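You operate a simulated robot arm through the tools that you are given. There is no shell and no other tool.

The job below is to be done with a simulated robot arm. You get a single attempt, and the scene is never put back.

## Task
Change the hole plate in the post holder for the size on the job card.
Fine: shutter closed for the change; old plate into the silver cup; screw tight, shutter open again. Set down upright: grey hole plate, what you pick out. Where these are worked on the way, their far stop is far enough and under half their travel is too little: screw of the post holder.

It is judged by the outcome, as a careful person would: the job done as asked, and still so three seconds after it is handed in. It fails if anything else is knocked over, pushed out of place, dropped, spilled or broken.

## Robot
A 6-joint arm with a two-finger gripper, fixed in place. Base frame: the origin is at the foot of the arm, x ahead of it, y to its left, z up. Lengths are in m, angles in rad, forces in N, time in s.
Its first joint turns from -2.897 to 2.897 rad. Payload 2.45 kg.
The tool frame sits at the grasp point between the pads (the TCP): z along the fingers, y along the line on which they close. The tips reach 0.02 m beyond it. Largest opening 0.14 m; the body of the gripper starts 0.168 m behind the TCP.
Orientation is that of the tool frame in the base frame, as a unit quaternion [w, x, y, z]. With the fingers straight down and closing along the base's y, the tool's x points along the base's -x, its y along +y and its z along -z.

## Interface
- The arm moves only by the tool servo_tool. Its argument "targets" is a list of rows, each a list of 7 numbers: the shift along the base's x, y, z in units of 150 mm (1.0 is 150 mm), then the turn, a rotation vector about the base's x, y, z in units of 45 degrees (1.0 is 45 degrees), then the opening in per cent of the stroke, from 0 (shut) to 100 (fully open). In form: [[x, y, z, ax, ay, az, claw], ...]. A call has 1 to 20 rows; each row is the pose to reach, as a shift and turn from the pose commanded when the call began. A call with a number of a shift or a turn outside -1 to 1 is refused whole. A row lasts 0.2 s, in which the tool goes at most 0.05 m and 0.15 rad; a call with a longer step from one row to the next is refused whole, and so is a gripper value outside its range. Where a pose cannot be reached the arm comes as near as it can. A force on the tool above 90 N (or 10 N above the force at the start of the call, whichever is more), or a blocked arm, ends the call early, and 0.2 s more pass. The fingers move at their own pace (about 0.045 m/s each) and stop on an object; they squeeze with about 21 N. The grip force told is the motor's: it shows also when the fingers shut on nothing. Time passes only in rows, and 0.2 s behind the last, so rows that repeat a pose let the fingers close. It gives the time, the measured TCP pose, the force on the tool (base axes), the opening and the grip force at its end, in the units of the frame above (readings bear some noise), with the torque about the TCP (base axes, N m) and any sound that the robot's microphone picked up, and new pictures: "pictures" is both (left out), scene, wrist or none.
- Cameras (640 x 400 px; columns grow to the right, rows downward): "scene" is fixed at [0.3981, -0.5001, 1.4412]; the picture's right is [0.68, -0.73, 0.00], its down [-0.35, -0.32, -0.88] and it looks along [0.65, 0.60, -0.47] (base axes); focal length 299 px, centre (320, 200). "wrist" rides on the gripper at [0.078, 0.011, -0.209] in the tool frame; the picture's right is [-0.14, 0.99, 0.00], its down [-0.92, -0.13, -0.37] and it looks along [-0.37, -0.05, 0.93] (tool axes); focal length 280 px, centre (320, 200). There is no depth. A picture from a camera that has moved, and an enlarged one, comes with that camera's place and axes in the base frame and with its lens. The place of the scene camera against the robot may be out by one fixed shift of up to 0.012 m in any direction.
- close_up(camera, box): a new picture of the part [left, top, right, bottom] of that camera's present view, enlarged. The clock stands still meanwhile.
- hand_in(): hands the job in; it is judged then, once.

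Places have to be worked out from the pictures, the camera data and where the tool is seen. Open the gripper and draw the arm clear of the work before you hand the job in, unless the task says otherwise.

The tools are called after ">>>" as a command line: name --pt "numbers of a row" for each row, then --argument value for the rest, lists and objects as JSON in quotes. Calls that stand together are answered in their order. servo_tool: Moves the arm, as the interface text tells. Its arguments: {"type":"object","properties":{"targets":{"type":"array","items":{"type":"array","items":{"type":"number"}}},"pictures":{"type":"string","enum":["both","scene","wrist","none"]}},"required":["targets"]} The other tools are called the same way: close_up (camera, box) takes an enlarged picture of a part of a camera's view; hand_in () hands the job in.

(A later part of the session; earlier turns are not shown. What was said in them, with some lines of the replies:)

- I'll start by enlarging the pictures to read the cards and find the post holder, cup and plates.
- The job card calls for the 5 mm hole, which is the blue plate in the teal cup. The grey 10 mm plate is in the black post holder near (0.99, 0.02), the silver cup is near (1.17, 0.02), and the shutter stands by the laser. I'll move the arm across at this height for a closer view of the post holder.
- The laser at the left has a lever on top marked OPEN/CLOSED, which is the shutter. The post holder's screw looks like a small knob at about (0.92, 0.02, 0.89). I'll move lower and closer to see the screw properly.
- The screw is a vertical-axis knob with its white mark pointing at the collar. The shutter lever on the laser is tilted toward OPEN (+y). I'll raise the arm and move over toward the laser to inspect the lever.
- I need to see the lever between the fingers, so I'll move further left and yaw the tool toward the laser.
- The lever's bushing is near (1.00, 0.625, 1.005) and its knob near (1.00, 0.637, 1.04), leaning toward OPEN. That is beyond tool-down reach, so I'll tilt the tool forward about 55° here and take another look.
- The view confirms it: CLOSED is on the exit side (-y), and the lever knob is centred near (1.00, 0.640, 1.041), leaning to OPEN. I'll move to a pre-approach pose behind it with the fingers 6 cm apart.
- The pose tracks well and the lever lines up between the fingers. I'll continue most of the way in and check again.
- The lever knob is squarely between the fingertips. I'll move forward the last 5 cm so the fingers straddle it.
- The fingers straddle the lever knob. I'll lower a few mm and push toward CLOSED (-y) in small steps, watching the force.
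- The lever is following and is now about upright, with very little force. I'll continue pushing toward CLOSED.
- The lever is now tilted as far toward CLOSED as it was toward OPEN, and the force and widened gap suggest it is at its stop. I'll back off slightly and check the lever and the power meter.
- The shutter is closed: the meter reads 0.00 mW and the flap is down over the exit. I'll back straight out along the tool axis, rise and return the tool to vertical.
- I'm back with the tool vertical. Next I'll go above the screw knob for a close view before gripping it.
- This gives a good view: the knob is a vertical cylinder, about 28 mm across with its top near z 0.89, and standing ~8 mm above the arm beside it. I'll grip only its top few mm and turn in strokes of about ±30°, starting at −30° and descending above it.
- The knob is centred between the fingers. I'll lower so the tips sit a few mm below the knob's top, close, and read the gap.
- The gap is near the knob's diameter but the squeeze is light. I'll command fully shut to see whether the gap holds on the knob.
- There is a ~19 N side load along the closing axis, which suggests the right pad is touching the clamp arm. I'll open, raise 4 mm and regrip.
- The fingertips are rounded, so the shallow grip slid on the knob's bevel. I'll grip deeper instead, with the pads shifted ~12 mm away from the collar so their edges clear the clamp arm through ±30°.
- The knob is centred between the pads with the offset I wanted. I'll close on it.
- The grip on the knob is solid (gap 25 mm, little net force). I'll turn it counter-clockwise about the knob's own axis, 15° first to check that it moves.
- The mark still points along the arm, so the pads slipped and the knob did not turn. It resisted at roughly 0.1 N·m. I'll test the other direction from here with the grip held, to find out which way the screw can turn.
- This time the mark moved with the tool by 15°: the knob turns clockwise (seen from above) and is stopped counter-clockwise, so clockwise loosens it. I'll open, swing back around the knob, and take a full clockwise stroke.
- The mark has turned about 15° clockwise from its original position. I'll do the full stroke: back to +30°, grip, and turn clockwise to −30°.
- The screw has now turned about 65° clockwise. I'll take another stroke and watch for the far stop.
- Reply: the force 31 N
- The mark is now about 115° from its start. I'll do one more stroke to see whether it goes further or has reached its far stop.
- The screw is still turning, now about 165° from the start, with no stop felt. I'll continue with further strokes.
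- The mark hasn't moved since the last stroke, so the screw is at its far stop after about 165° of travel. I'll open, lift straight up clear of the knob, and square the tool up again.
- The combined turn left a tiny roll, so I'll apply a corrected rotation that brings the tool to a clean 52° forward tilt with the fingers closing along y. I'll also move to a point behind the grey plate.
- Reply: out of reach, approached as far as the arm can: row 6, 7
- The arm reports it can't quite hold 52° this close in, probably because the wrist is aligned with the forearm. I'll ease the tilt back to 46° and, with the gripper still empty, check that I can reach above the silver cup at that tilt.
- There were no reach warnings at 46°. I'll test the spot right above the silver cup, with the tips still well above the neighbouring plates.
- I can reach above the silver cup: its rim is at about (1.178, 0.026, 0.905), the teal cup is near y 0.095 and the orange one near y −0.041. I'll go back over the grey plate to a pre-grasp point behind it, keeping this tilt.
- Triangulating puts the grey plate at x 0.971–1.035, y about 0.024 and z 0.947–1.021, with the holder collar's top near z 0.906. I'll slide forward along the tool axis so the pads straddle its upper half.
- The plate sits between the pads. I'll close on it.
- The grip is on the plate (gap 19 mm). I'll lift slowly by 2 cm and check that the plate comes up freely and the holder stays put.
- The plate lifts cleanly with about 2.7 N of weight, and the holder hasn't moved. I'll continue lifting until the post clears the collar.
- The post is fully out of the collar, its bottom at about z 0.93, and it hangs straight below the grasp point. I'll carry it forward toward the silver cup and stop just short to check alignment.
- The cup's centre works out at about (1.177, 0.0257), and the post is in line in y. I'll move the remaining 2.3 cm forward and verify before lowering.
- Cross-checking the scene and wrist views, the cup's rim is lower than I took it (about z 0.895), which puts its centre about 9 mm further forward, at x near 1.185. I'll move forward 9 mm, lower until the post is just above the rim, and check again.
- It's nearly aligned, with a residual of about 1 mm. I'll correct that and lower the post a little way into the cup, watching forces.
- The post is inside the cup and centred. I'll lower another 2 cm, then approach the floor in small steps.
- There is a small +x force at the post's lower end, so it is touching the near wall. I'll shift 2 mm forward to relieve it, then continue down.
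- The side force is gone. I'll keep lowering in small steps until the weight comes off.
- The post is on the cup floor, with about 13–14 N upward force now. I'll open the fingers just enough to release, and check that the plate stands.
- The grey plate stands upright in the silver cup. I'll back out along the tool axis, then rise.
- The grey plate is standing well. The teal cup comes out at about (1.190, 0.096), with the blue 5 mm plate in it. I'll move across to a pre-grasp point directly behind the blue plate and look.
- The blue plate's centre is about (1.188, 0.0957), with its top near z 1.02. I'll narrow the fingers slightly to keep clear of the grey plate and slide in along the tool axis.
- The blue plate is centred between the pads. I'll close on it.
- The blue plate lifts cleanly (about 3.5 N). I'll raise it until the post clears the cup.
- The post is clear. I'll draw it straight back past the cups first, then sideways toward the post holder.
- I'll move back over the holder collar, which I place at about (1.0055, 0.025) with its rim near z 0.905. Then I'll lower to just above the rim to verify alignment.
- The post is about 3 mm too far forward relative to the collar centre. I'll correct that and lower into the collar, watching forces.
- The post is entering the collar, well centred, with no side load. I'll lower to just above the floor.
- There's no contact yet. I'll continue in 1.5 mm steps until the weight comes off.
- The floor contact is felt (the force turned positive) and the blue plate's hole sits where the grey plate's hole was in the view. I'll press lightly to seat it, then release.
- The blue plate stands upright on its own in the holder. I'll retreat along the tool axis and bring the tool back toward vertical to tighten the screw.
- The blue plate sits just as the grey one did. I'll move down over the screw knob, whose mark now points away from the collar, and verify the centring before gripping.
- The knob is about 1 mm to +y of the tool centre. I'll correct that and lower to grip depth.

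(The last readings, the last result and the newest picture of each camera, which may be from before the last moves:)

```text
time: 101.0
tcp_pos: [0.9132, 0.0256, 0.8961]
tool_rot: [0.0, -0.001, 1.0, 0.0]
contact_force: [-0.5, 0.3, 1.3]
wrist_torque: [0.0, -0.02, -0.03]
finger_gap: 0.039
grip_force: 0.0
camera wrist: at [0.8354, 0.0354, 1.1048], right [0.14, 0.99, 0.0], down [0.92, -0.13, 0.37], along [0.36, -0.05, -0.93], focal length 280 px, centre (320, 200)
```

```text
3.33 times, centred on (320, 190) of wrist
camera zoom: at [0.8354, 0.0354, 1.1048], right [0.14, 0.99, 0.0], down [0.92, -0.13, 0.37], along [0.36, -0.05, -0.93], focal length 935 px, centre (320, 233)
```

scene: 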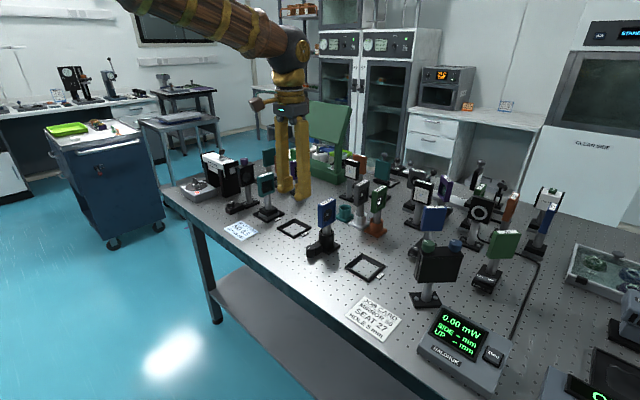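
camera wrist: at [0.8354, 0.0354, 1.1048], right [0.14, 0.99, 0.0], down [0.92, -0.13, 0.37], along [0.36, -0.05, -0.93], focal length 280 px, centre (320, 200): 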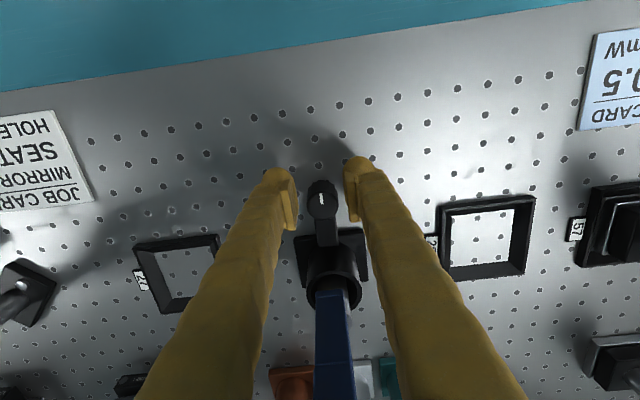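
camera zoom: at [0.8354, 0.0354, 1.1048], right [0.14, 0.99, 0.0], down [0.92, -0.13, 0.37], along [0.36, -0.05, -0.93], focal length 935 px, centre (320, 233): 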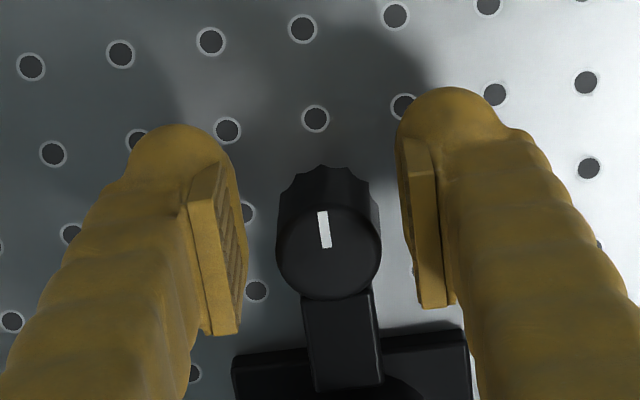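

The knob is centred. I'll take the first tightening stroke: lower ~4 mm, swing to −30°, grip, and turn counter-clockwise to +30°.

>>> servo_tool --pt "0.0007 0.0107 -0.03 0 0 -0.1667 28" --pt "0.0027 0.0207 -0.03 0 0 -0.3333 28" --pt "0.006 0.0307 -0.03 0 0 -0.5 28" --pt "0.0107 0.04 -0.03 0 0 -0.6667 28" --pt "0.0107 0.04 -0.03 0 0 -0.6667 10" --pt "0.0107 0.04 -0.03 0 0 -0.6667 0" --pt "0.0107 0.04 -0.03 0 0 -0.6667 0" --pt "0.0107 0.04 -0.03 0 0 -0.6667 0" --pt "0.006 0.0307 -0.03 0 0 -0.5 0" --pt "0.0027 0.0207 -0.03 0 0 -0.3333 0" --pt "0.0007 0.0107 -0.03 0 0 -0.1667 0" --pt "0 0 -0.03 0 0 0 0" --pt "0.0007 -0.0107 -0.03 0 0 0.1667 0" --pt "0.0027 -0.0207 -0.03 0 0 0.3333 0" --pt "0.006 -0.0307 -0.03 0 0 0.5 0" --pt "0.0107 -0.04 -0.03 0 0 0.6667 0" --pt "0.0107 -0.04 -0.03 0 0 0.6667 0" --pictures "wrist"

>>> close_up --camera "wrist" --box '[260, 130, 380, 250]'

>>> close_up --camera "scene" --box '[290, 180, 370, 260]'

```text
time: 104.6
tcp_pos: [0.9139, 0.0201, 0.8888]
tool_rot: [0.0, -0.261, 0.965, 0.0]
contact_force: [-36.8, 5.4, -2.2]
wrist_torque: [0.01, 0.44, 0.3]
finger_gap: 0.0255
grip_force: 45.0
camera wrist: at [0.8432, -0.0106, 1.0994], right [-0.38, 0.93, 0.0], down [0.86, 0.35, 0.37], along [0.34, 0.14, -0.93], focal length 280 px, centre (320, 200)
```

wrist: 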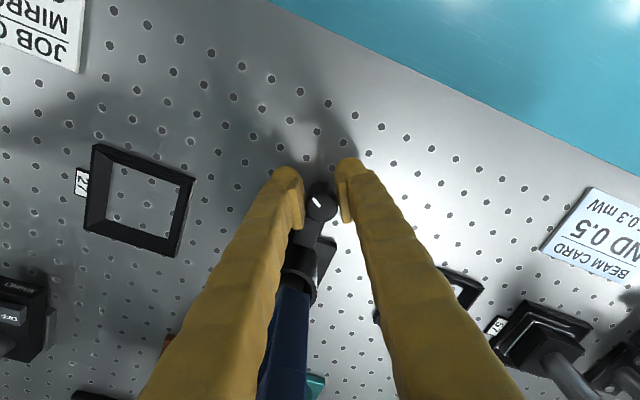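

```text
3.33 times, centred on (320, 190) of wrist
camera zoom: at [0.8432, -0.0106, 1.0994], right [-0.38, 0.93, 0.0], down [0.86, 0.35, 0.37], along [0.34, 0.14, -0.93], focal length 935 px, centre (320, 233)
```

zoom: 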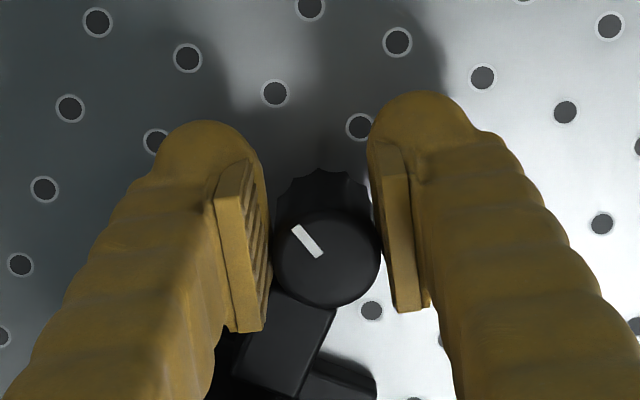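

```text
5.00 times, centred on (330, 220) of scene
camera zoom: at [0.3981, -0.5001, 1.4412], right [0.68, -0.73, 0.0], down [-0.35, -0.32, -0.88], along [0.65, 0.6, -0.47], focal length 1493 px, centre (270, 100)
```

zoom: 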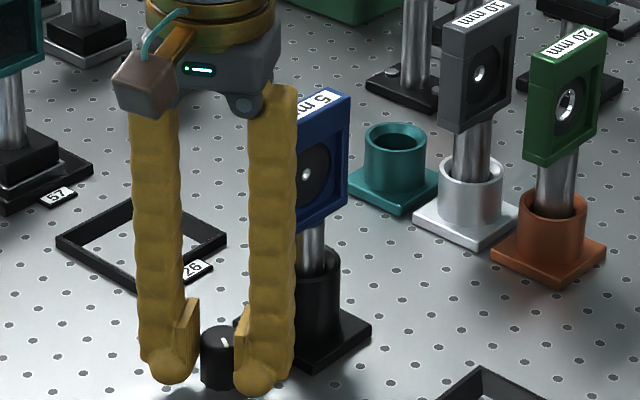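

The mark turned about 60–70° counter-clockwise. There's a 37 N side load on the knob from the arc's centring error, so I'll open, return to 0° and re-centre before the next stroke.

>>> servo_tool --pt "0 0 0 0 0 0 20" --pt "0 0 0 0 0 0 28" --pt "-0.0047 0.0093 0 0 0 -0.1667 28" --pt "-0.008 0.0193 0 0 0 -0.3333 28" --pt "-0.01 0.0293 0 0 0 -0.5 28" --pt "-0.0107 0.04 0 0 0 -0.6667 28" --pt "-0.0107 0.04 0 0 0 -0.6667 28" --pictures "wrist"

>>> close_up --camera "wrist" --box '[260, 130, 380, 250]'

>>> close_up --camera "scene" --box '[290, 180, 370, 260]'

```text
time: 106.2
tcp_pos: [0.9132, 0.0252, 0.8896]
tool_rot: [0.0, 0.0, 1.0, 0.0]
contact_force: [0.9, 0.6, 0.4]
wrist_torque: [0.0, 0.01, -0.01]
finger_gap: 0.039
grip_force: 0.1
camera wrist: at [0.8368, 0.0359, 1.0991], right [0.14, 0.99, 0.0], down [0.92, -0.13, 0.37], along [0.36, -0.05, -0.93], focal length 280 px, centre (320, 200)
```

wrist: 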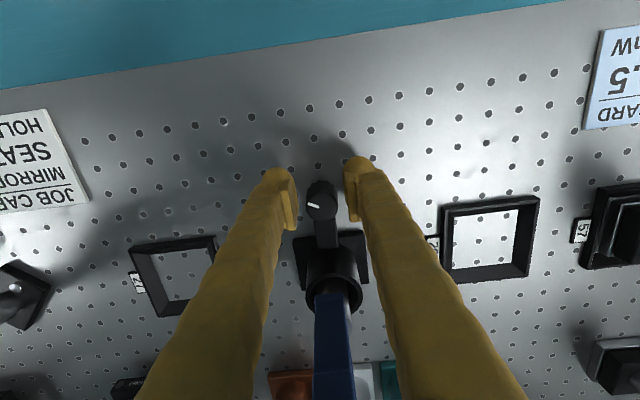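

```text
3.33 times, centred on (320, 190) of wrist
camera zoom: at [0.8368, 0.0359, 1.0991], right [0.14, 0.99, 0.0], down [0.92, -0.13, 0.37], along [0.36, -0.05, -0.93], focal length 935 px, centre (320, 233)
```

zoom: 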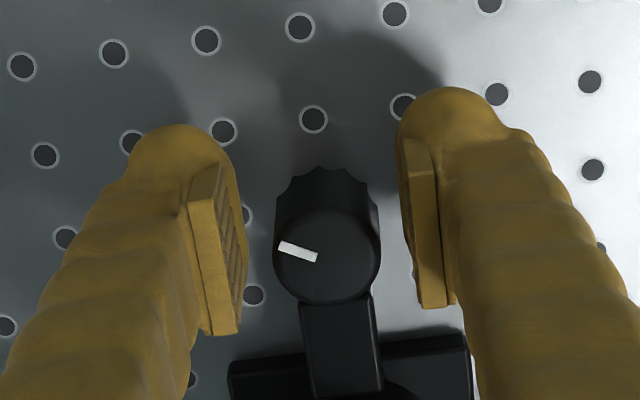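

```text
5.00 times, centred on (330, 220) of scene
camera zoom: at [0.3981, -0.5001, 1.4412], right [0.68, -0.73, 0.0], down [-0.35, -0.32, -0.88], along [0.65, 0.6, -0.47], focal length 1493 px, centre (270, 100)
```

zoom: 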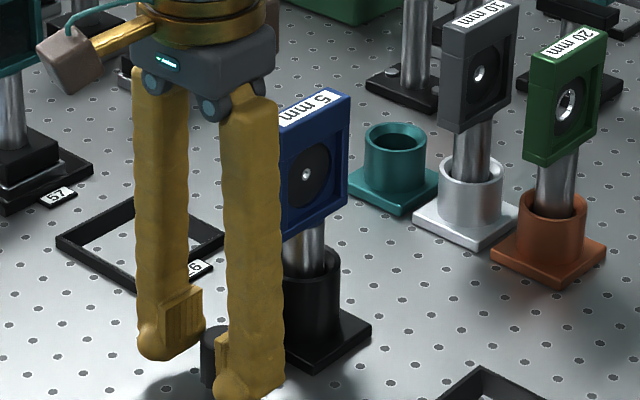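

The knob is well centred and about 100° of turn remains. I'll take the second tightening stroke.

>>> servo_tool --pt "0.0007 0.0107 0 0 0 -0.1667 28" --pt "0.0027 0.0207 0 0 0 -0.3333 28" --pt "0.006 0.0307 0 0 0 -0.5 28" --pt "0.0107 0.04 0 0 0 -0.6667 28" --pt "0.0107 0.04 0 0 0 -0.6667 10" --pt "0.0107 0.04 0 0 0 -0.6667 0" --pt "0.0107 0.04 0 0 0 -0.6667 0" --pt "0.0107 0.04 0 0 0 -0.6667 0" --pt "0.006 0.0307 0 0 0 -0.5 0" --pt "0.0027 0.0207 0 0 0 -0.3333 0" --pt "0.0007 0.0107 0 0 0 -0.1667 0" --pt "0 0 0 0 0 0 0" --pt "0 -0.0107 0 0 0 0.1667 0" --pt "0.001 -0.0207 0 0 0 0.3333 0" --pt "0.003 -0.0307 0 0 0 0.5 0" --pt "0.006 -0.04 0 0 0 0.6667 0" --pt "0.006 -0.04 0 0 0 0.6667 0" --pictures "wrist"

>>> servo_tool --pt "0 0 0 0 0 0 20" --pt "0 0 0 0 0 0 28" --pt "-0.0047 0.0093 0 0 0 -0.1667 28" --pt "-0.006 0.0193 0 0 0 -0.3333 28" --pt "-0.006 0.0293 0 0 0 -0.5 28" --pt "-0.006 0.04 0 0 0 -0.6667 28" --pt "-0.006 0.04 0 0 0 -0.6667 28" --pictures "wrist"

>>> close_up --camera "wrist" --box '[260, 130, 380, 250]'

```text
time: 109.8
tcp_pos: [0.915, 0.0195, 0.8898]
tool_rot: [0.0, -0.26, 0.966, -0.001]
contact_force: [5.0, -6.6, -9.4]
wrist_torque: [-0.08, -0.03, -0.11]
finger_gap: 0.0256
grip_force: 45.1
camera wrist: at [0.8428, -0.0105, 1.0993], right [-0.38, 0.93, 0.0], down [0.86, 0.35, 0.37], along [0.34, 0.14, -0.93], focal length 280 px, centre (320, 200)
```

wrist: 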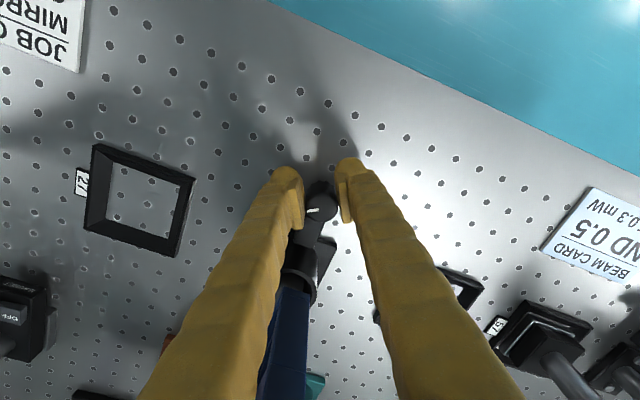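

```text
time: 111.4
tcp_pos: [0.9133, 0.0257, 0.8902]
tool_rot: [0.0, 0.0, 1.0, 0.0]
contact_force: [0.2, 0.5, 0.4]
wrist_torque: [-0.01, 0.01, 0.01]
finger_gap: 0.0393
grip_force: 0.0
camera wrist: at [0.8361, 0.0363, 1.0996], right [0.14, 0.99, 0.0], down [0.92, -0.13, 0.37], along [0.36, -0.05, -0.93], focal length 280 px, centre (320, 200)
```

wrist: 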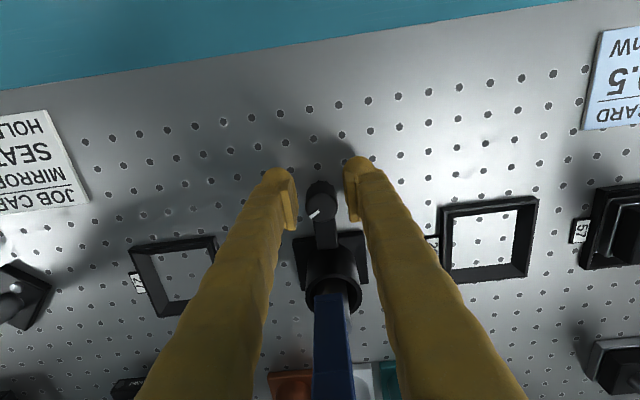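

```text
3.33 times, centred on (320, 190) of wrist
camera zoom: at [0.8361, 0.0363, 1.0996], right [0.14, 0.99, 0.0], down [0.92, -0.13, 0.37], along [0.36, -0.05, -0.93], focal length 935 px, centre (320, 233)
```

zoom: 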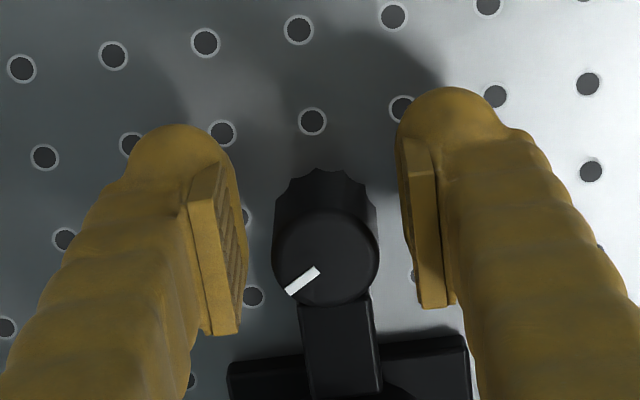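

The mark is about 50° from its original position. I'll take the third tightening stroke.

>>> servo_tool --pt "0.0007 0.0107 0 0 0 -0.1667 28" --pt "0.0027 0.0207 0 0 0 -0.3333 28" --pt "0.006 0.0307 0 0 0 -0.5 28" --pt "0.0107 0.04 0 0 0 -0.6667 28" --pt "0.0107 0.04 0 0 0 -0.6667 10" --pt "0.0107 0.04 0 0 0 -0.6667 0" --pt "0.0107 0.04 0 0 0 -0.6667 0" --pt "0.0107 0.04 0 0 0 -0.6667 0" --pt "0.006 0.0307 0 0 0 -0.5 0" --pt "0.0027 0.0207 0 0 0 -0.3333 0" --pt "0.0007 0.0107 0 0 0 -0.1667 0" --pt "0 0 0 0 0 0 0" --pt "0 -0.0107 0 0 0 0.1667 0" --pt "0.001 -0.0207 0 0 0 0.3333 0" --pt "0.003 -0.0307 0 0 0 0.5 0" --pt "0.006 -0.04 0 0 0 0.6667 0" --pt "0.006 -0.04 0 0 0 0.6667 0" --pictures "none"

>>> servo_tool --pt "0 0 0 0 0 0 20" --pt "0 0 0 0 0 0 28" --pt "-0.0047 0.0093 0 0 0 -0.1667 28" --pt "-0.006 0.0193 0 0 0 -0.3333 28" --pt "-0.006 0.0293 0 0 0 -0.5 28" --pt "-0.006 0.04 0 0 0 -0.6667 28" --pt "-0.006 0.04 0 0 0 -0.6667 28" --pictures "wrist"

>>> close_up --camera "wrist" --box '[260, 130, 380, 250]'

```text
time: 115.0
tcp_pos: [0.9157, 0.0189, 0.89]
tool_rot: [0.0, -0.261, 0.965, -0.001]
contact_force: [6.3, 2.6, 3.6]
wrist_torque: [0.14, -0.24, -0.09]
finger_gap: 0.0255
grip_force: 45.5
```

```text
time: 116.6
tcp_pos: [0.9136, 0.0253, 0.8896]
tool_rot: [0.0, 0.0, 1.0, 0.0]
contact_force: [0.3, 0.5, 0.2]
wrist_torque: [-0.04, 0.01, -0.04]
finger_gap: 0.0389
grip_force: 0.0
camera wrist: at [0.8359, 0.0358, 1.0993], right [0.14, 0.99, 0.0], down [0.92, -0.13, 0.37], along [0.36, -0.05, -0.93], focal length 280 px, centre (320, 200)
```

wrist: 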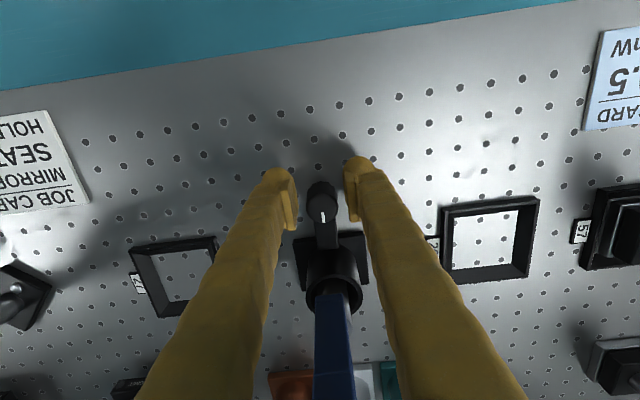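

```text
3.33 times, centred on (320, 190) of wrist
camera zoom: at [0.8359, 0.0358, 1.0993], right [0.14, 0.99, 0.0], down [0.92, -0.13, 0.37], along [0.36, -0.05, -0.93], focal length 935 px, centre (320, 233)
```

zoom: 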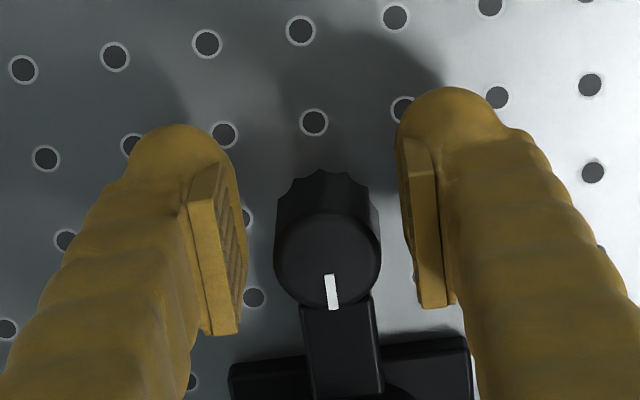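

The mark is back at its original angle. I'll give it one short confirming turn to make sure it's hard against the tight stop.

>>> servo_tool --pt "0.0007 0.0107 0 0 0 -0.1667 28" --pt "0.0027 0.0207 0 0 0 -0.3333 28" --pt "0.0027 0.0207 0 0 0 -0.3333 10" --pt "0.0027 0.0207 0 0 0 -0.3333 0" --pt "0.0027 0.0207 0 0 0 -0.3333 0" --pt "0.0027 0.0207 0 0 0 -0.3333 0" --pt "0.0007 0.0107 0 0 0 -0.1667 0" --pt "0 0 0 0 0 0 0" --pt "0 -0.0107 0 0 0 0.1667 0" --pt "0 -0.0107 0 0 0 0.1667 0" --pictures "wrist"

>>> close_up --camera "wrist" --box '[260, 130, 380, 250]'

```text
time: 118.8
tcp_pos: [0.9143, 0.0232, 0.8886]
tool_rot: [0.0, -0.067, 0.998, 0.0]
contact_force: [-0.8, 7.2, -5.6]
wrist_torque: [0.09, -0.05, -0.04]
finger_gap: 0.0256
grip_force: 45.4
camera wrist: at [0.836, 0.0238, 1.0991], right [0.0, 1.0, 0.0], down [0.93, 0.0, 0.37], along [0.37, 0.0, -0.93], focal length 280 px, centre (320, 200)
```

wrist: 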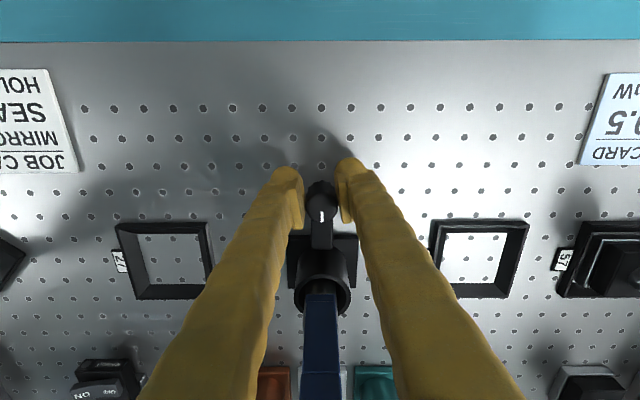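

```text
3.33 times, centred on (320, 190) of wrist
camera zoom: at [0.836, 0.0238, 1.0991], right [0.0, 1.0, 0.0], down [0.93, 0.0, 0.37], along [0.37, 0.0, -0.93], focal length 935 px, centre (320, 233)
```

zoom: 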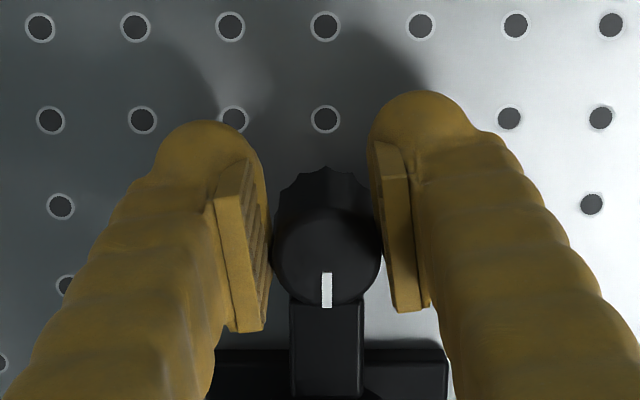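

The mark points straight along the arm at the stop: the screw is tight. I'll release, rise straight up, and travel back toward the laser to reopen the shutter.

>>> servo_tool --pt "0 0 0 0 0 0 20" --pt "0 0 0 0 0 0 30" --pt "0 0 0.2 0 0 0 30" --pt "0 0 0.5 0 0 0 30" --pt "0 0 0.8 0 0 0 30" --pt "-0.2 0 1.0 0 0 0 36" --pt "-0.4 0 1.0 0 0 0 43" --pictures "both"

>>> close_up --camera "scene" --box '[290, 180, 390, 260]'

>>> servo_tool --pt "-0.05 0.1 0.3 0 0 0 43" --pt "-0.1 0.25 0.6 0 0 0 43" --pt "-0.15 0.45 0.85 0 0 0 43" --pt "-0.2 0.75 1.0 0 0 0 43" --pt "-0.2 1.0 1.0 0 0 0 43" --pictures "none"

```text
time: 120.4
tcp_pos: [0.8532, 0.0247, 1.039]
tool_rot: [-0.002, -0.066, 0.998, 0.0]
contact_force: [-0.1, 0.4, -0.2]
wrist_torque: [-0.03, -0.01, -0.02]
finger_gap: 0.0605
grip_force: 0.0
camera wrist: at [0.7754, 0.025, 1.2487], right [0.01, 1.0, 0.0], down [0.93, -0.01, 0.37], along [0.37, 0.0, -0.93], focal length 280 px, centre (320, 200)
```

scene: 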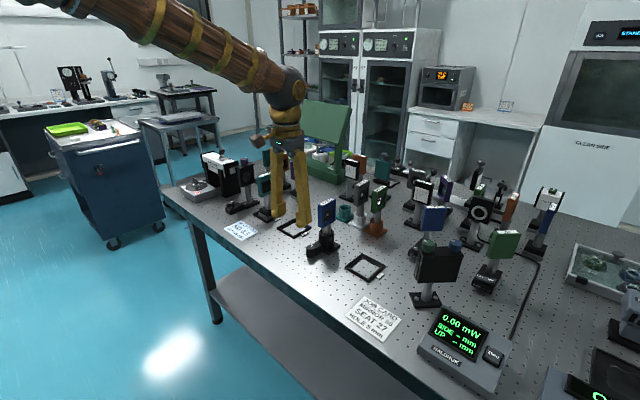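
wrist: 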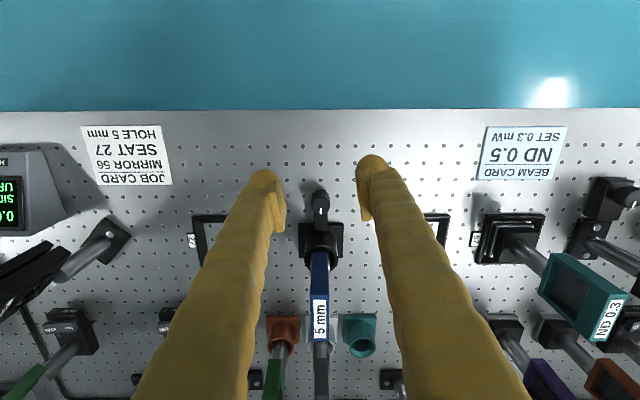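

```text
5.00 times, centred on (340, 220) of scene
camera zoom: at [0.3981, -0.5001, 1.4412], right [0.68, -0.73, 0.0], down [-0.35, -0.32, -0.88], along [0.65, 0.6, -0.47], focal length 1493 px, centre (220, 100)
```

zoom: 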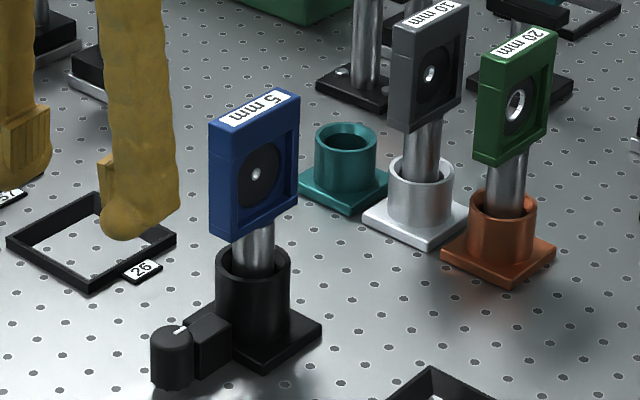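

```text
refused: row 2 steps farther than a row can; nothing moved
```

The blue plate stands in the holder, and the screw mark looks as it did at the start. That last move had too large a step and was refused, so I'll redo it in smaller steps.

>>> servo_tool --pt "-0.05 0.08 0.25 0 0 0 43" --pt "-0.1 0.16 0.5 0 0 0 43" --pt "-0.13 0.3 0.75 0 0 0 43" --pt "-0.16 0.5 0.97 0 0 0 43" --pt "-0.2 0.75 1.0 0 0 0 43" --pt "-0.2 1.0 1.0 0 0 0 43" --pictures "none"

>>> servo_tool --pt "-0.05 0.25 0.1 0 0 0.17 43" --pt "-0.1 0.5 0.2 0 0 0.34 43" --pt "-0.15 0.75 0.3 0 0 0.51 43" --pt "-0.2 1.0 0.4 0 0 0.51 43" --pictures "none"

>>> servo_tool --pt "-0.05 0.25 0 0 0 0 43" --pt "-0.1 0.5 0 0 0 0 43" --pt "-0.15 0.75 0 0 0 0 43" --pt "-0.2 1.0 0 0 0 0 43" --pictures "none"

>>> servo_tool --pt "-0.05 0.25 0 0 0 0 43" --pt "-0.1 0.5 0 0 0 0 43" --pt "-0.1 0.7 0 0 0 0 43" --pt "-0.1 0.7 0 0 0 0 43" --pictures "both"

```text
time: 121.8
tcp_pos: [0.8234, 0.1733, 1.1911]
tool_rot: [0.0, -0.067, 0.998, 0.001]
contact_force: [-0.5, 0.1, 0.0]
wrist_torque: [-0.02, -0.03, 0.01]
finger_gap: 0.0602
grip_force: 0.1
```

```text
time: 122.8
tcp_pos: [0.7928, 0.3236, 1.2522]
tool_rot: [0.0, -0.264, 0.965, 0.0]
contact_force: [0.1, -0.2, 0.2]
wrist_torque: [-0.02, -0.06, -0.01]
finger_gap: 0.0606
grip_force: 0.1
```

```text
time: 123.8
tcp_pos: [0.7623, 0.4737, 1.2505]
tool_rot: [0.0, -0.263, 0.965, -0.001]
contact_force: [-0.2, -0.2, -0.4]
wrist_torque: [-0.01, -0.01, 0.01]
finger_gap: 0.0603
grip_force: 0.1
```

```text
time: 124.8
tcp_pos: [0.7489, 0.5789, 1.2513]
tool_rot: [0.0, -0.263, 0.965, 0.0]
contact_force: [-0.1, -0.4, 0.2]
wrist_torque: [-0.03, 0.0, 0.02]
finger_gap: 0.0603
grip_force: 0.0
camera wrist: at [0.6775, 0.549, 1.4606], right [-0.38, 0.92, 0.0], down [0.86, 0.36, 0.37], along [0.34, 0.14, -0.93], focal length 280 px, centre (320, 200)
```

scene: 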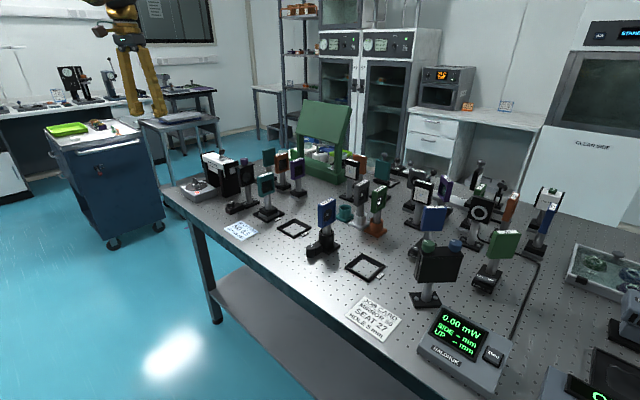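
wrist: 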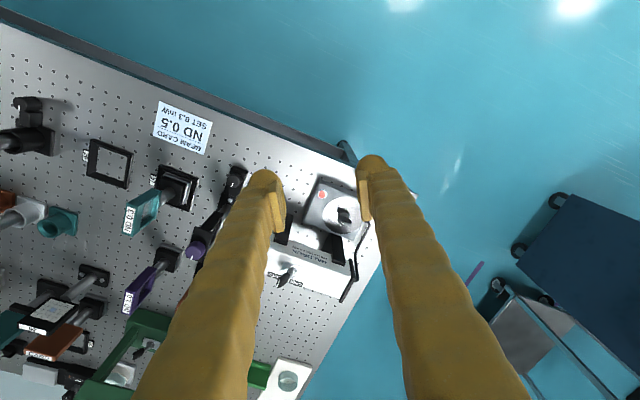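

I'll tilt the tool forward as before to face the lever.

>>> servo_tool --pt "0 0 0 0.0935 -0.158 0 43" --pt "0 0 0 0.187 -0.316 0 43" --pt "0 0 0 0.28 -0.474 0 43" --pt "0 0 0 0.374 -0.632 0 43" --pt "0 0 0 0.467 -0.79 0 43" --pt "0 0 0 0.561 -0.948 0 43" --pt "0 0 0 0.592 -1.0 0 43" --pt "0 0 0 0.592 -1.0 0 43" --pictures "none"

>>> servo_tool --pt "0.2 -0.04 -0.15 0 0 0 43" --pt "0.4 -0.08 -0.3 0 0 0 43" --pt "0.6 -0.12 -0.45 0 0 0 43" --pt "0.8 -0.16 -0.6 0 0 0 43" --pt "0.95 -0.2 -0.75 0 0 0 43" --pt "0.95 -0.2 -0.75 0 0 0 43" --pictures "both"

>>> close_up --camera "wrist" --box '[220, 40, 420, 240]'

```text
time: 126.6
tcp_pos: [0.7472, 0.5783, 1.2496]
tool_rot: [0.425, -0.237, 0.866, 0.118]
contact_force: [0.1, -0.3, 0.7]
wrist_torque: [-0.02, 0.01, -0.01]
finger_gap: 0.0602
grip_force: 0.0
```

```text
time: 128.0
tcp_pos: [0.8922, 0.5494, 1.1384]
tool_rot: [0.425, -0.236, 0.866, 0.116]
contact_force: [0.2, -0.6, 0.4]
wrist_torque: [0.0, -0.01, 0.01]
finger_gap: 0.0603
grip_force: 0.1
camera wrist: at [0.7038, 0.4503, 1.2043], right [-0.43, 0.9, 0.11], down [0.3, 0.03, 0.95], along [0.85, 0.44, -0.28], focal length 280 px, centre (320, 200)
```

scene: 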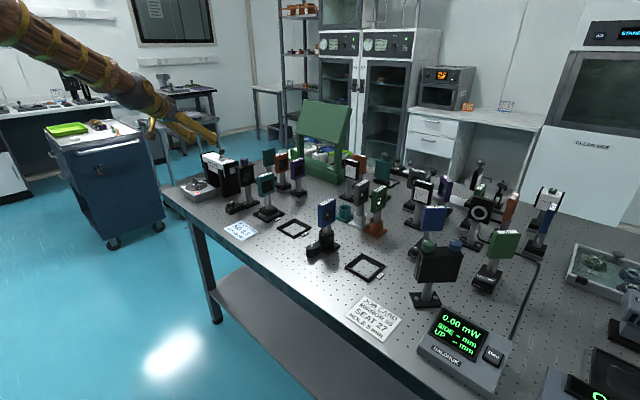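
wrist: 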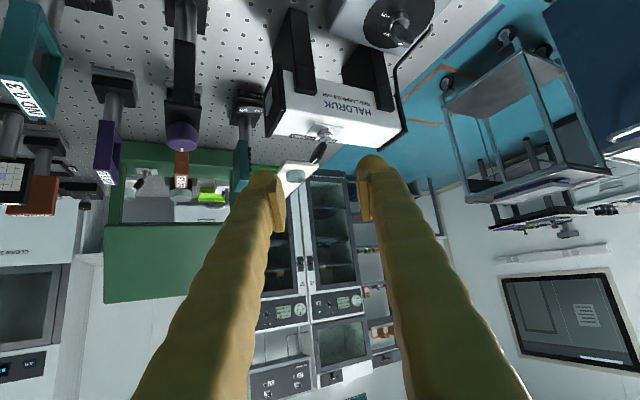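

```text
2.00 times, centred on (320, 140) of wrist
camera zoom: at [0.7038, 0.4503, 1.2043], right [-0.43, 0.9, 0.11], down [0.3, 0.03, 0.95], along [0.85, 0.44, -0.28], focal length 561 px, centre (320, 320)
```

zoom: 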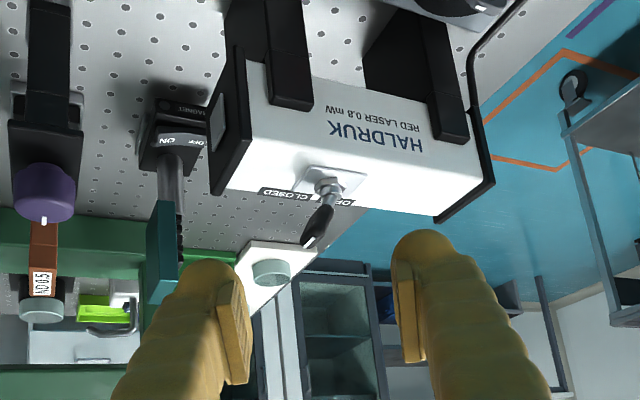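

The lever knob is near (1.00, 0.610, 1.039). I'll move in to straddle it.

>>> servo_tool --pt "0.18 0.1 -0.15 0 0 0 43" --pt "0.36 0.2 -0.3 0 0 0 43" --pt "0.54 0.31 -0.45 0 0 0 43" --pt "0.72 0.405 -0.61 0 0 0 43" --pt "0.72 0.405 -0.61 0 0 0 43" --pictures "wrist"

>>> close_up --camera "wrist" --box '[220, 60, 420, 260]'

```text
time: 129.2
tcp_pos: [0.999, 0.6107, 1.0453]
tool_rot: [0.424, -0.236, 0.866, 0.117]
contact_force: [0.1, -0.2, 0.6]
wrist_torque: [0.0, 0.02, -0.04]
finger_gap: 0.0603
grip_force: 0.0
camera wrist: at [0.8117, 0.511, 1.1126], right [-0.43, 0.9, 0.11], down [0.3, 0.03, 0.95], along [0.85, 0.44, -0.28], focal length 280 px, centre (320, 200)
```

wrist: 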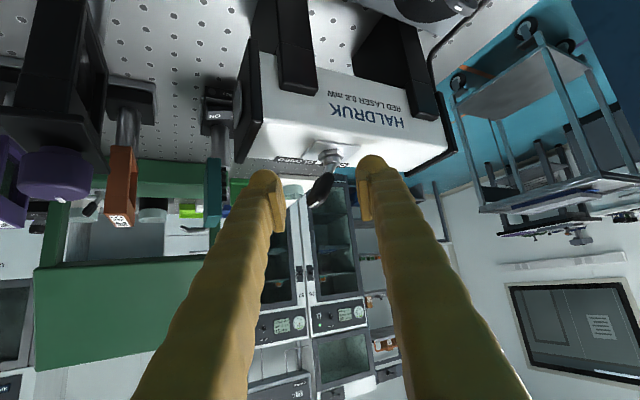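

```text
2.00 times, centred on (320, 160) of wrist
camera zoom: at [0.8117, 0.511, 1.1126], right [-0.43, 0.9, 0.11], down [0.3, 0.03, 0.95], along [0.85, 0.44, -0.28], focal length 561 px, centre (320, 280)
```

zoom: 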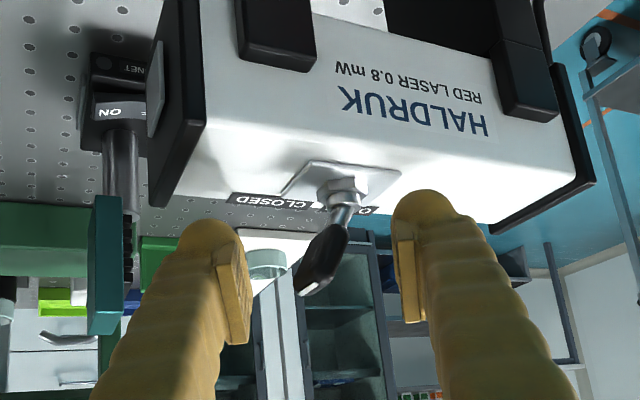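

The fingers straddle the lever. I'll push it back toward OPEN (+y) in small steps.

>>> servo_tool --pt "0 0.07 0 0 0 0 43" --pt "0 0.14 0 0 0 0 43" --pt "0 0.19 0 0 0 0 43" --pt "0 0.24 0 0 0 0 43" --pt "0 0.28 0 0 0 0 43" --pictures "wrist"

>>> close_up --camera "wrist" --box '[220, 60, 420, 260]'

```text
time: 130.4
tcp_pos: [0.9977, 0.6527, 1.0455]
tool_rot: [0.425, -0.237, 0.866, 0.118]
contact_force: [-0.1, 0.1, -0.4]
wrist_torque: [0.02, 0.02, -0.03]
finger_gap: 0.0606
grip_force: 0.0
heard: click
camera wrist: at [0.8101, 0.5528, 1.1122], right [-0.43, 0.9, 0.11], down [0.3, 0.03, 0.95], along [0.85, 0.44, -0.28], focal length 280 px, centre (320, 200)
```

wrist: 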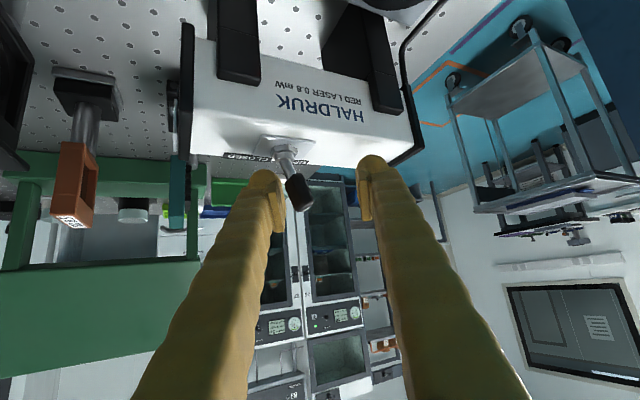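

```text
2.00 times, centred on (320, 160) of wrist
camera zoom: at [0.8101, 0.5528, 1.1122], right [-0.43, 0.9, 0.11], down [0.3, 0.03, 0.95], along [0.85, 0.44, -0.28], focal length 561 px, centre (320, 280)
```

zoom: 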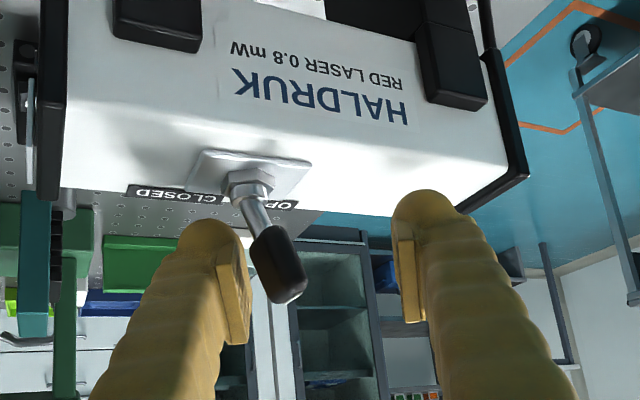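

I heard a click and the lever has flipped to the OPEN side. I'll back off a little and check the meter and lever.

>>> servo_tool --pt "0 -0.05 0 0 0 0 43" --pt "0 -0.08 0 0 0 0 43" --pt "0 -0.08 0 0 0 0 43" --pictures "both"

>>> close_up --camera "scene" --box '[400, 290, 520, 400]'

>>> close_up --camera "scene" --box '[180, 120, 260, 200]'

>>> close_up --camera "wrist" --box '[220, 60, 420, 260]'

```text
time: 131.2
tcp_pos: [0.9972, 0.6396, 1.0454]
tool_rot: [0.425, -0.237, 0.866, 0.117]
contact_force: [0.5, 0.5, 0.0]
wrist_torque: [-0.02, -0.03, 0.0]
finger_gap: 0.06
grip_force: 0.1
camera wrist: at [0.8101, 0.5409, 1.1123], right [-0.43, 0.9, 0.11], down [0.3, 0.03, 0.95], along [0.85, 0.44, -0.28], focal length 280 px, centre (320, 200)
```

scene: 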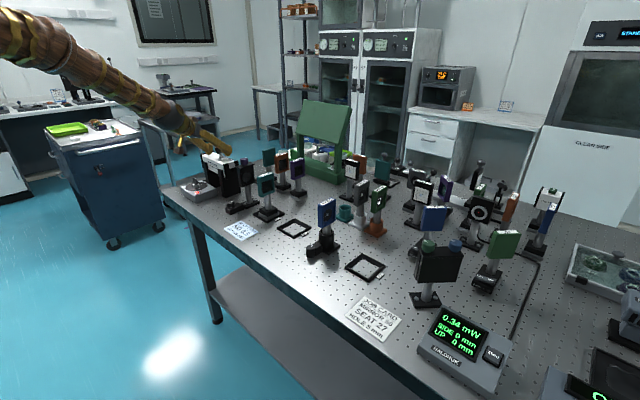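
wrist: 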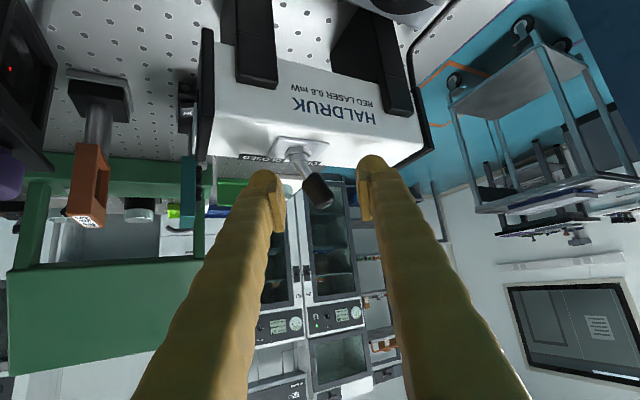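

```text
3.64 times, centred on (460, 345) of scene
camera zoom: at [0.3981, -0.5001, 1.4412], right [0.68, -0.73, 0.0], down [-0.35, -0.32, -0.88], along [0.65, 0.6, -0.47], focal length 1086 px, centre (-189, -327)
```

zoom: 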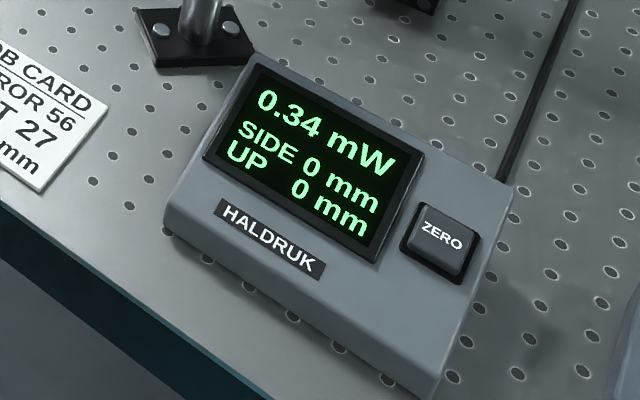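

```text
5.00 times, centred on (220, 160) of scene
camera zoom: at [0.3981, -0.5001, 1.4412], right [0.68, -0.73, 0.0], down [-0.35, -0.32, -0.88], along [0.65, 0.6, -0.47], focal length 1493 px, centre (820, 400)
```

zoom: 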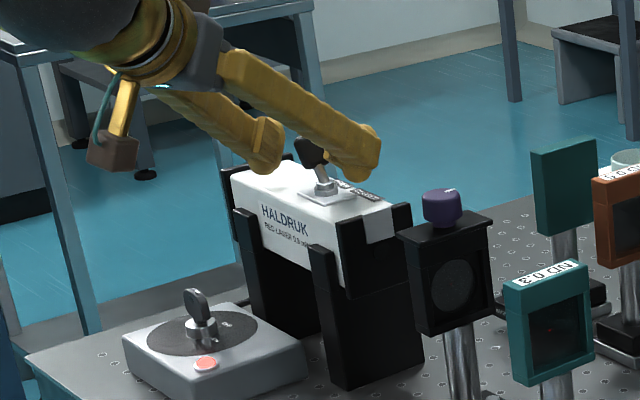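

```text
2.00 times, centred on (320, 160) of wrist
camera zoom: at [0.8101, 0.5409, 1.1123], right [-0.43, 0.9, 0.11], down [0.3, 0.03, 0.95], along [0.85, 0.44, -0.28], focal length 561 px, centre (320, 280)
```

zoom: 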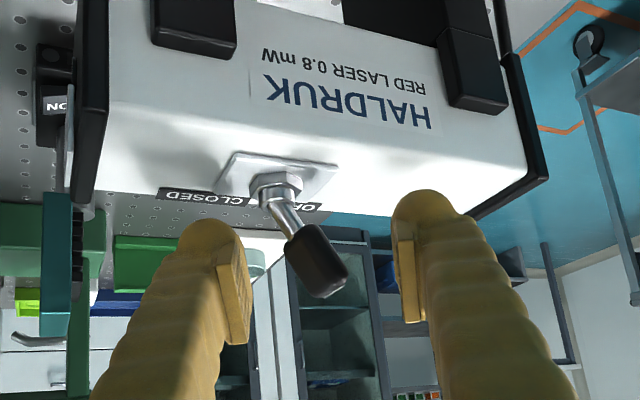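

The shutter is open again: the meter reads 0.34 mW with SIDE 0 and UP 0 through the 5 mm plate. I'll back out along the tool axis without touching the lever and draw the arm clear.

>>> servo_tool --pt "-0.18 -0.11 0.16 0 0 0 43" --pt "-0.36 -0.22 0.33 0 0 0 43" --pt "-0.55 -0.33 0.49 0 0 0 43" --pt "-0.7 -0.42 0.7 0 0 0 43" --pt "-0.8 -0.5 0.9 0 0 0 43" --pt "-0.9 -0.5 1.0 0 0 0 43" --pictures "none"

>>> servo_tool --pt "-0.2 -0.1 0.1 -0.09 0.152 0 50" --pt "-0.4 -0.2 0.2 -0.18 0.304 0 60" --pt "-0.6 -0.3 0.3 -0.27 0.456 0 70" --pt "-0.7 -0.4 0.4 -0.36 0.608 0 80" --pt "-0.7 -0.5 0.4 -0.45 0.76 0 100" --pt "-0.7 -0.6 0.4 -0.54 0.912 0 100" --pt "-0.7 -0.7 0.4 -0.592 1.0 0 100" --pt "-0.7 -0.7 0.4 -0.592 1.0 0 100" --pictures "both"

>>> close_up --camera "scene" --box '[290, 170, 410, 260]'

>>> close_up --camera "scene" --box '[170, 130, 300, 230]'

>>> close_up --camera "scene" --box '[400, 290, 520, 400]'

```text
time: 132.6
tcp_pos: [0.8636, 0.5656, 1.1951]
tool_rot: [0.425, -0.237, 0.866, 0.118]
contact_force: [-0.1, 0.6, 0.6]
wrist_torque: [0.02, 0.0, -0.04]
finger_gap: 0.06
grip_force: 0.0
```

```text
time: 134.4
tcp_pos: [0.759, 0.4592, 1.2563]
tool_rot: [-0.001, -0.263, 0.965, -0.001]
contact_force: [-0.4, 0.6, 0.6]
wrist_torque: [-0.02, 0.01, 0.03]
finger_gap: 0.1401
grip_force: 0.1
camera wrist: at [0.6876, 0.4292, 1.4652], right [-0.39, 0.92, 0.0], down [0.86, 0.36, 0.37], along [0.34, 0.14, -0.93], focal length 280 px, centre (320, 200)
```

scene: 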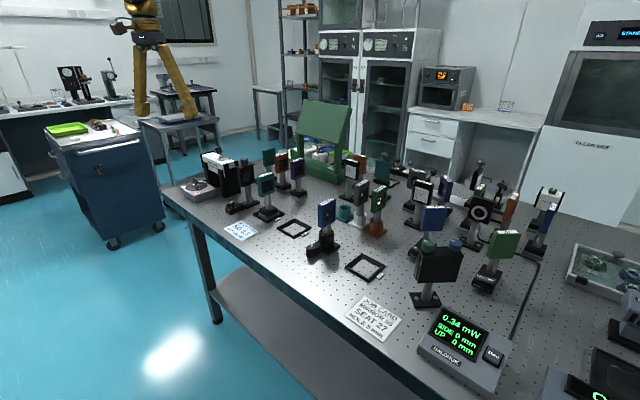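
wrist: 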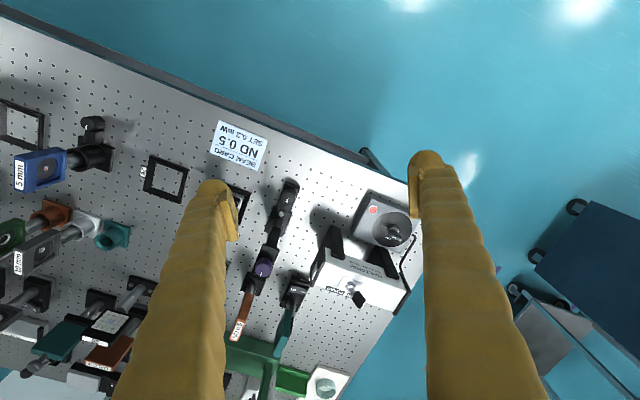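

```text
4.44 times, centred on (350, 215) of scene
camera zoom: at [0.3981, -0.5001, 1.4412], right [0.68, -0.73, 0.0], down [-0.35, -0.32, -0.88], along [0.65, 0.6, -0.47], focal length 1327 px, centre (187, 133)
```

zoom: 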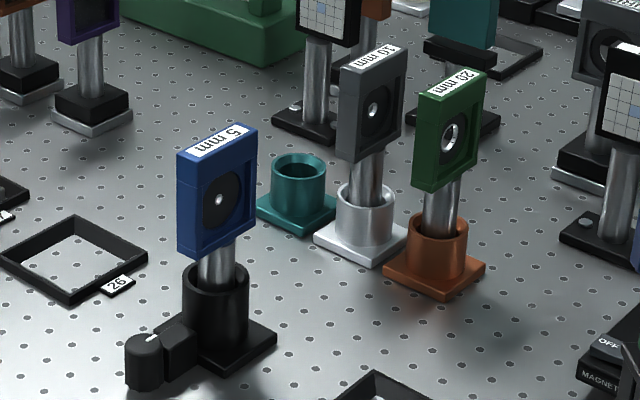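

```text
4.00 times, centred on (235, 180) of scene
camera zoom: at [0.3981, -0.5001, 1.4412], right [0.68, -0.73, 0.0], down [-0.35, -0.32, -0.88], along [0.65, 0.6, -0.47], focal length 1194 px, centre (660, 280)
```

zoom: 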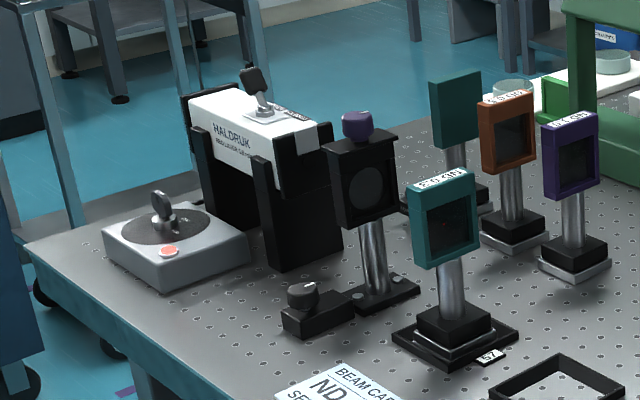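

```text
3.64 times, centred on (460, 345) of scene
camera zoom: at [0.3981, -0.5001, 1.4412], right [0.68, -0.73, 0.0], down [-0.35, -0.32, -0.88], along [0.65, 0.6, -0.47], focal length 1086 px, centre (-189, -327)
```

zoom: 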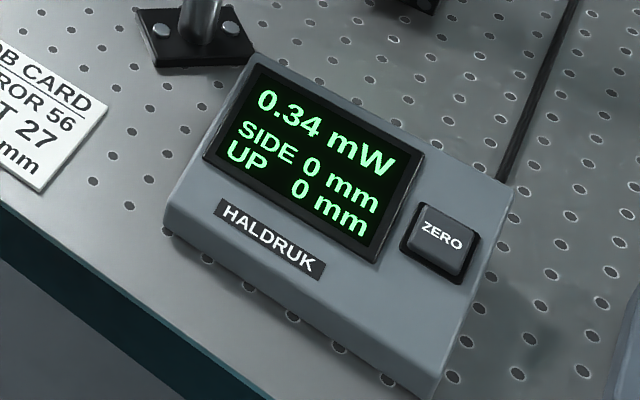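

Final check: the 5 mm plate stands in the holder with the screw tight, and the grey plate stands upright in the silver cup. The shutter is open with 0.34 mW on the meter, nothing else has moved, and the arm is clear with its gripper open, so I'm handing in.

>>> hand_in

```text
The job is handed in.
```

The 5 mm hole plate from the job card is now in the post holder, and the job has been handed in.

- **Shutter:** I closed it before touching anything (the meter read 0.00 mW). It is open again now, and the meter shows 0.34 mW, SIDE 0 and UP 0, the same as at the start.
- **Old plate:** the grey 10 mm plate stands upright in the silver cup.
- **New plate:** the blue 5 mm plate came from the teal cup and sits on the floor of the holder, with its hole where the old one was.
- **Screw:** I loosened it all the way to its far stop, about 170°. After the swap I tightened it back to its original stop and gave it one more turn to confirm. It loosens clockwise, the opposite of a normal screw.

In the last pictures nothing else had moved or been knocked over. During one tightening stroke the gripper put about 37 N of side load on the knob, but the holder did not shift. The gripper is open and the arm is clear of the table.
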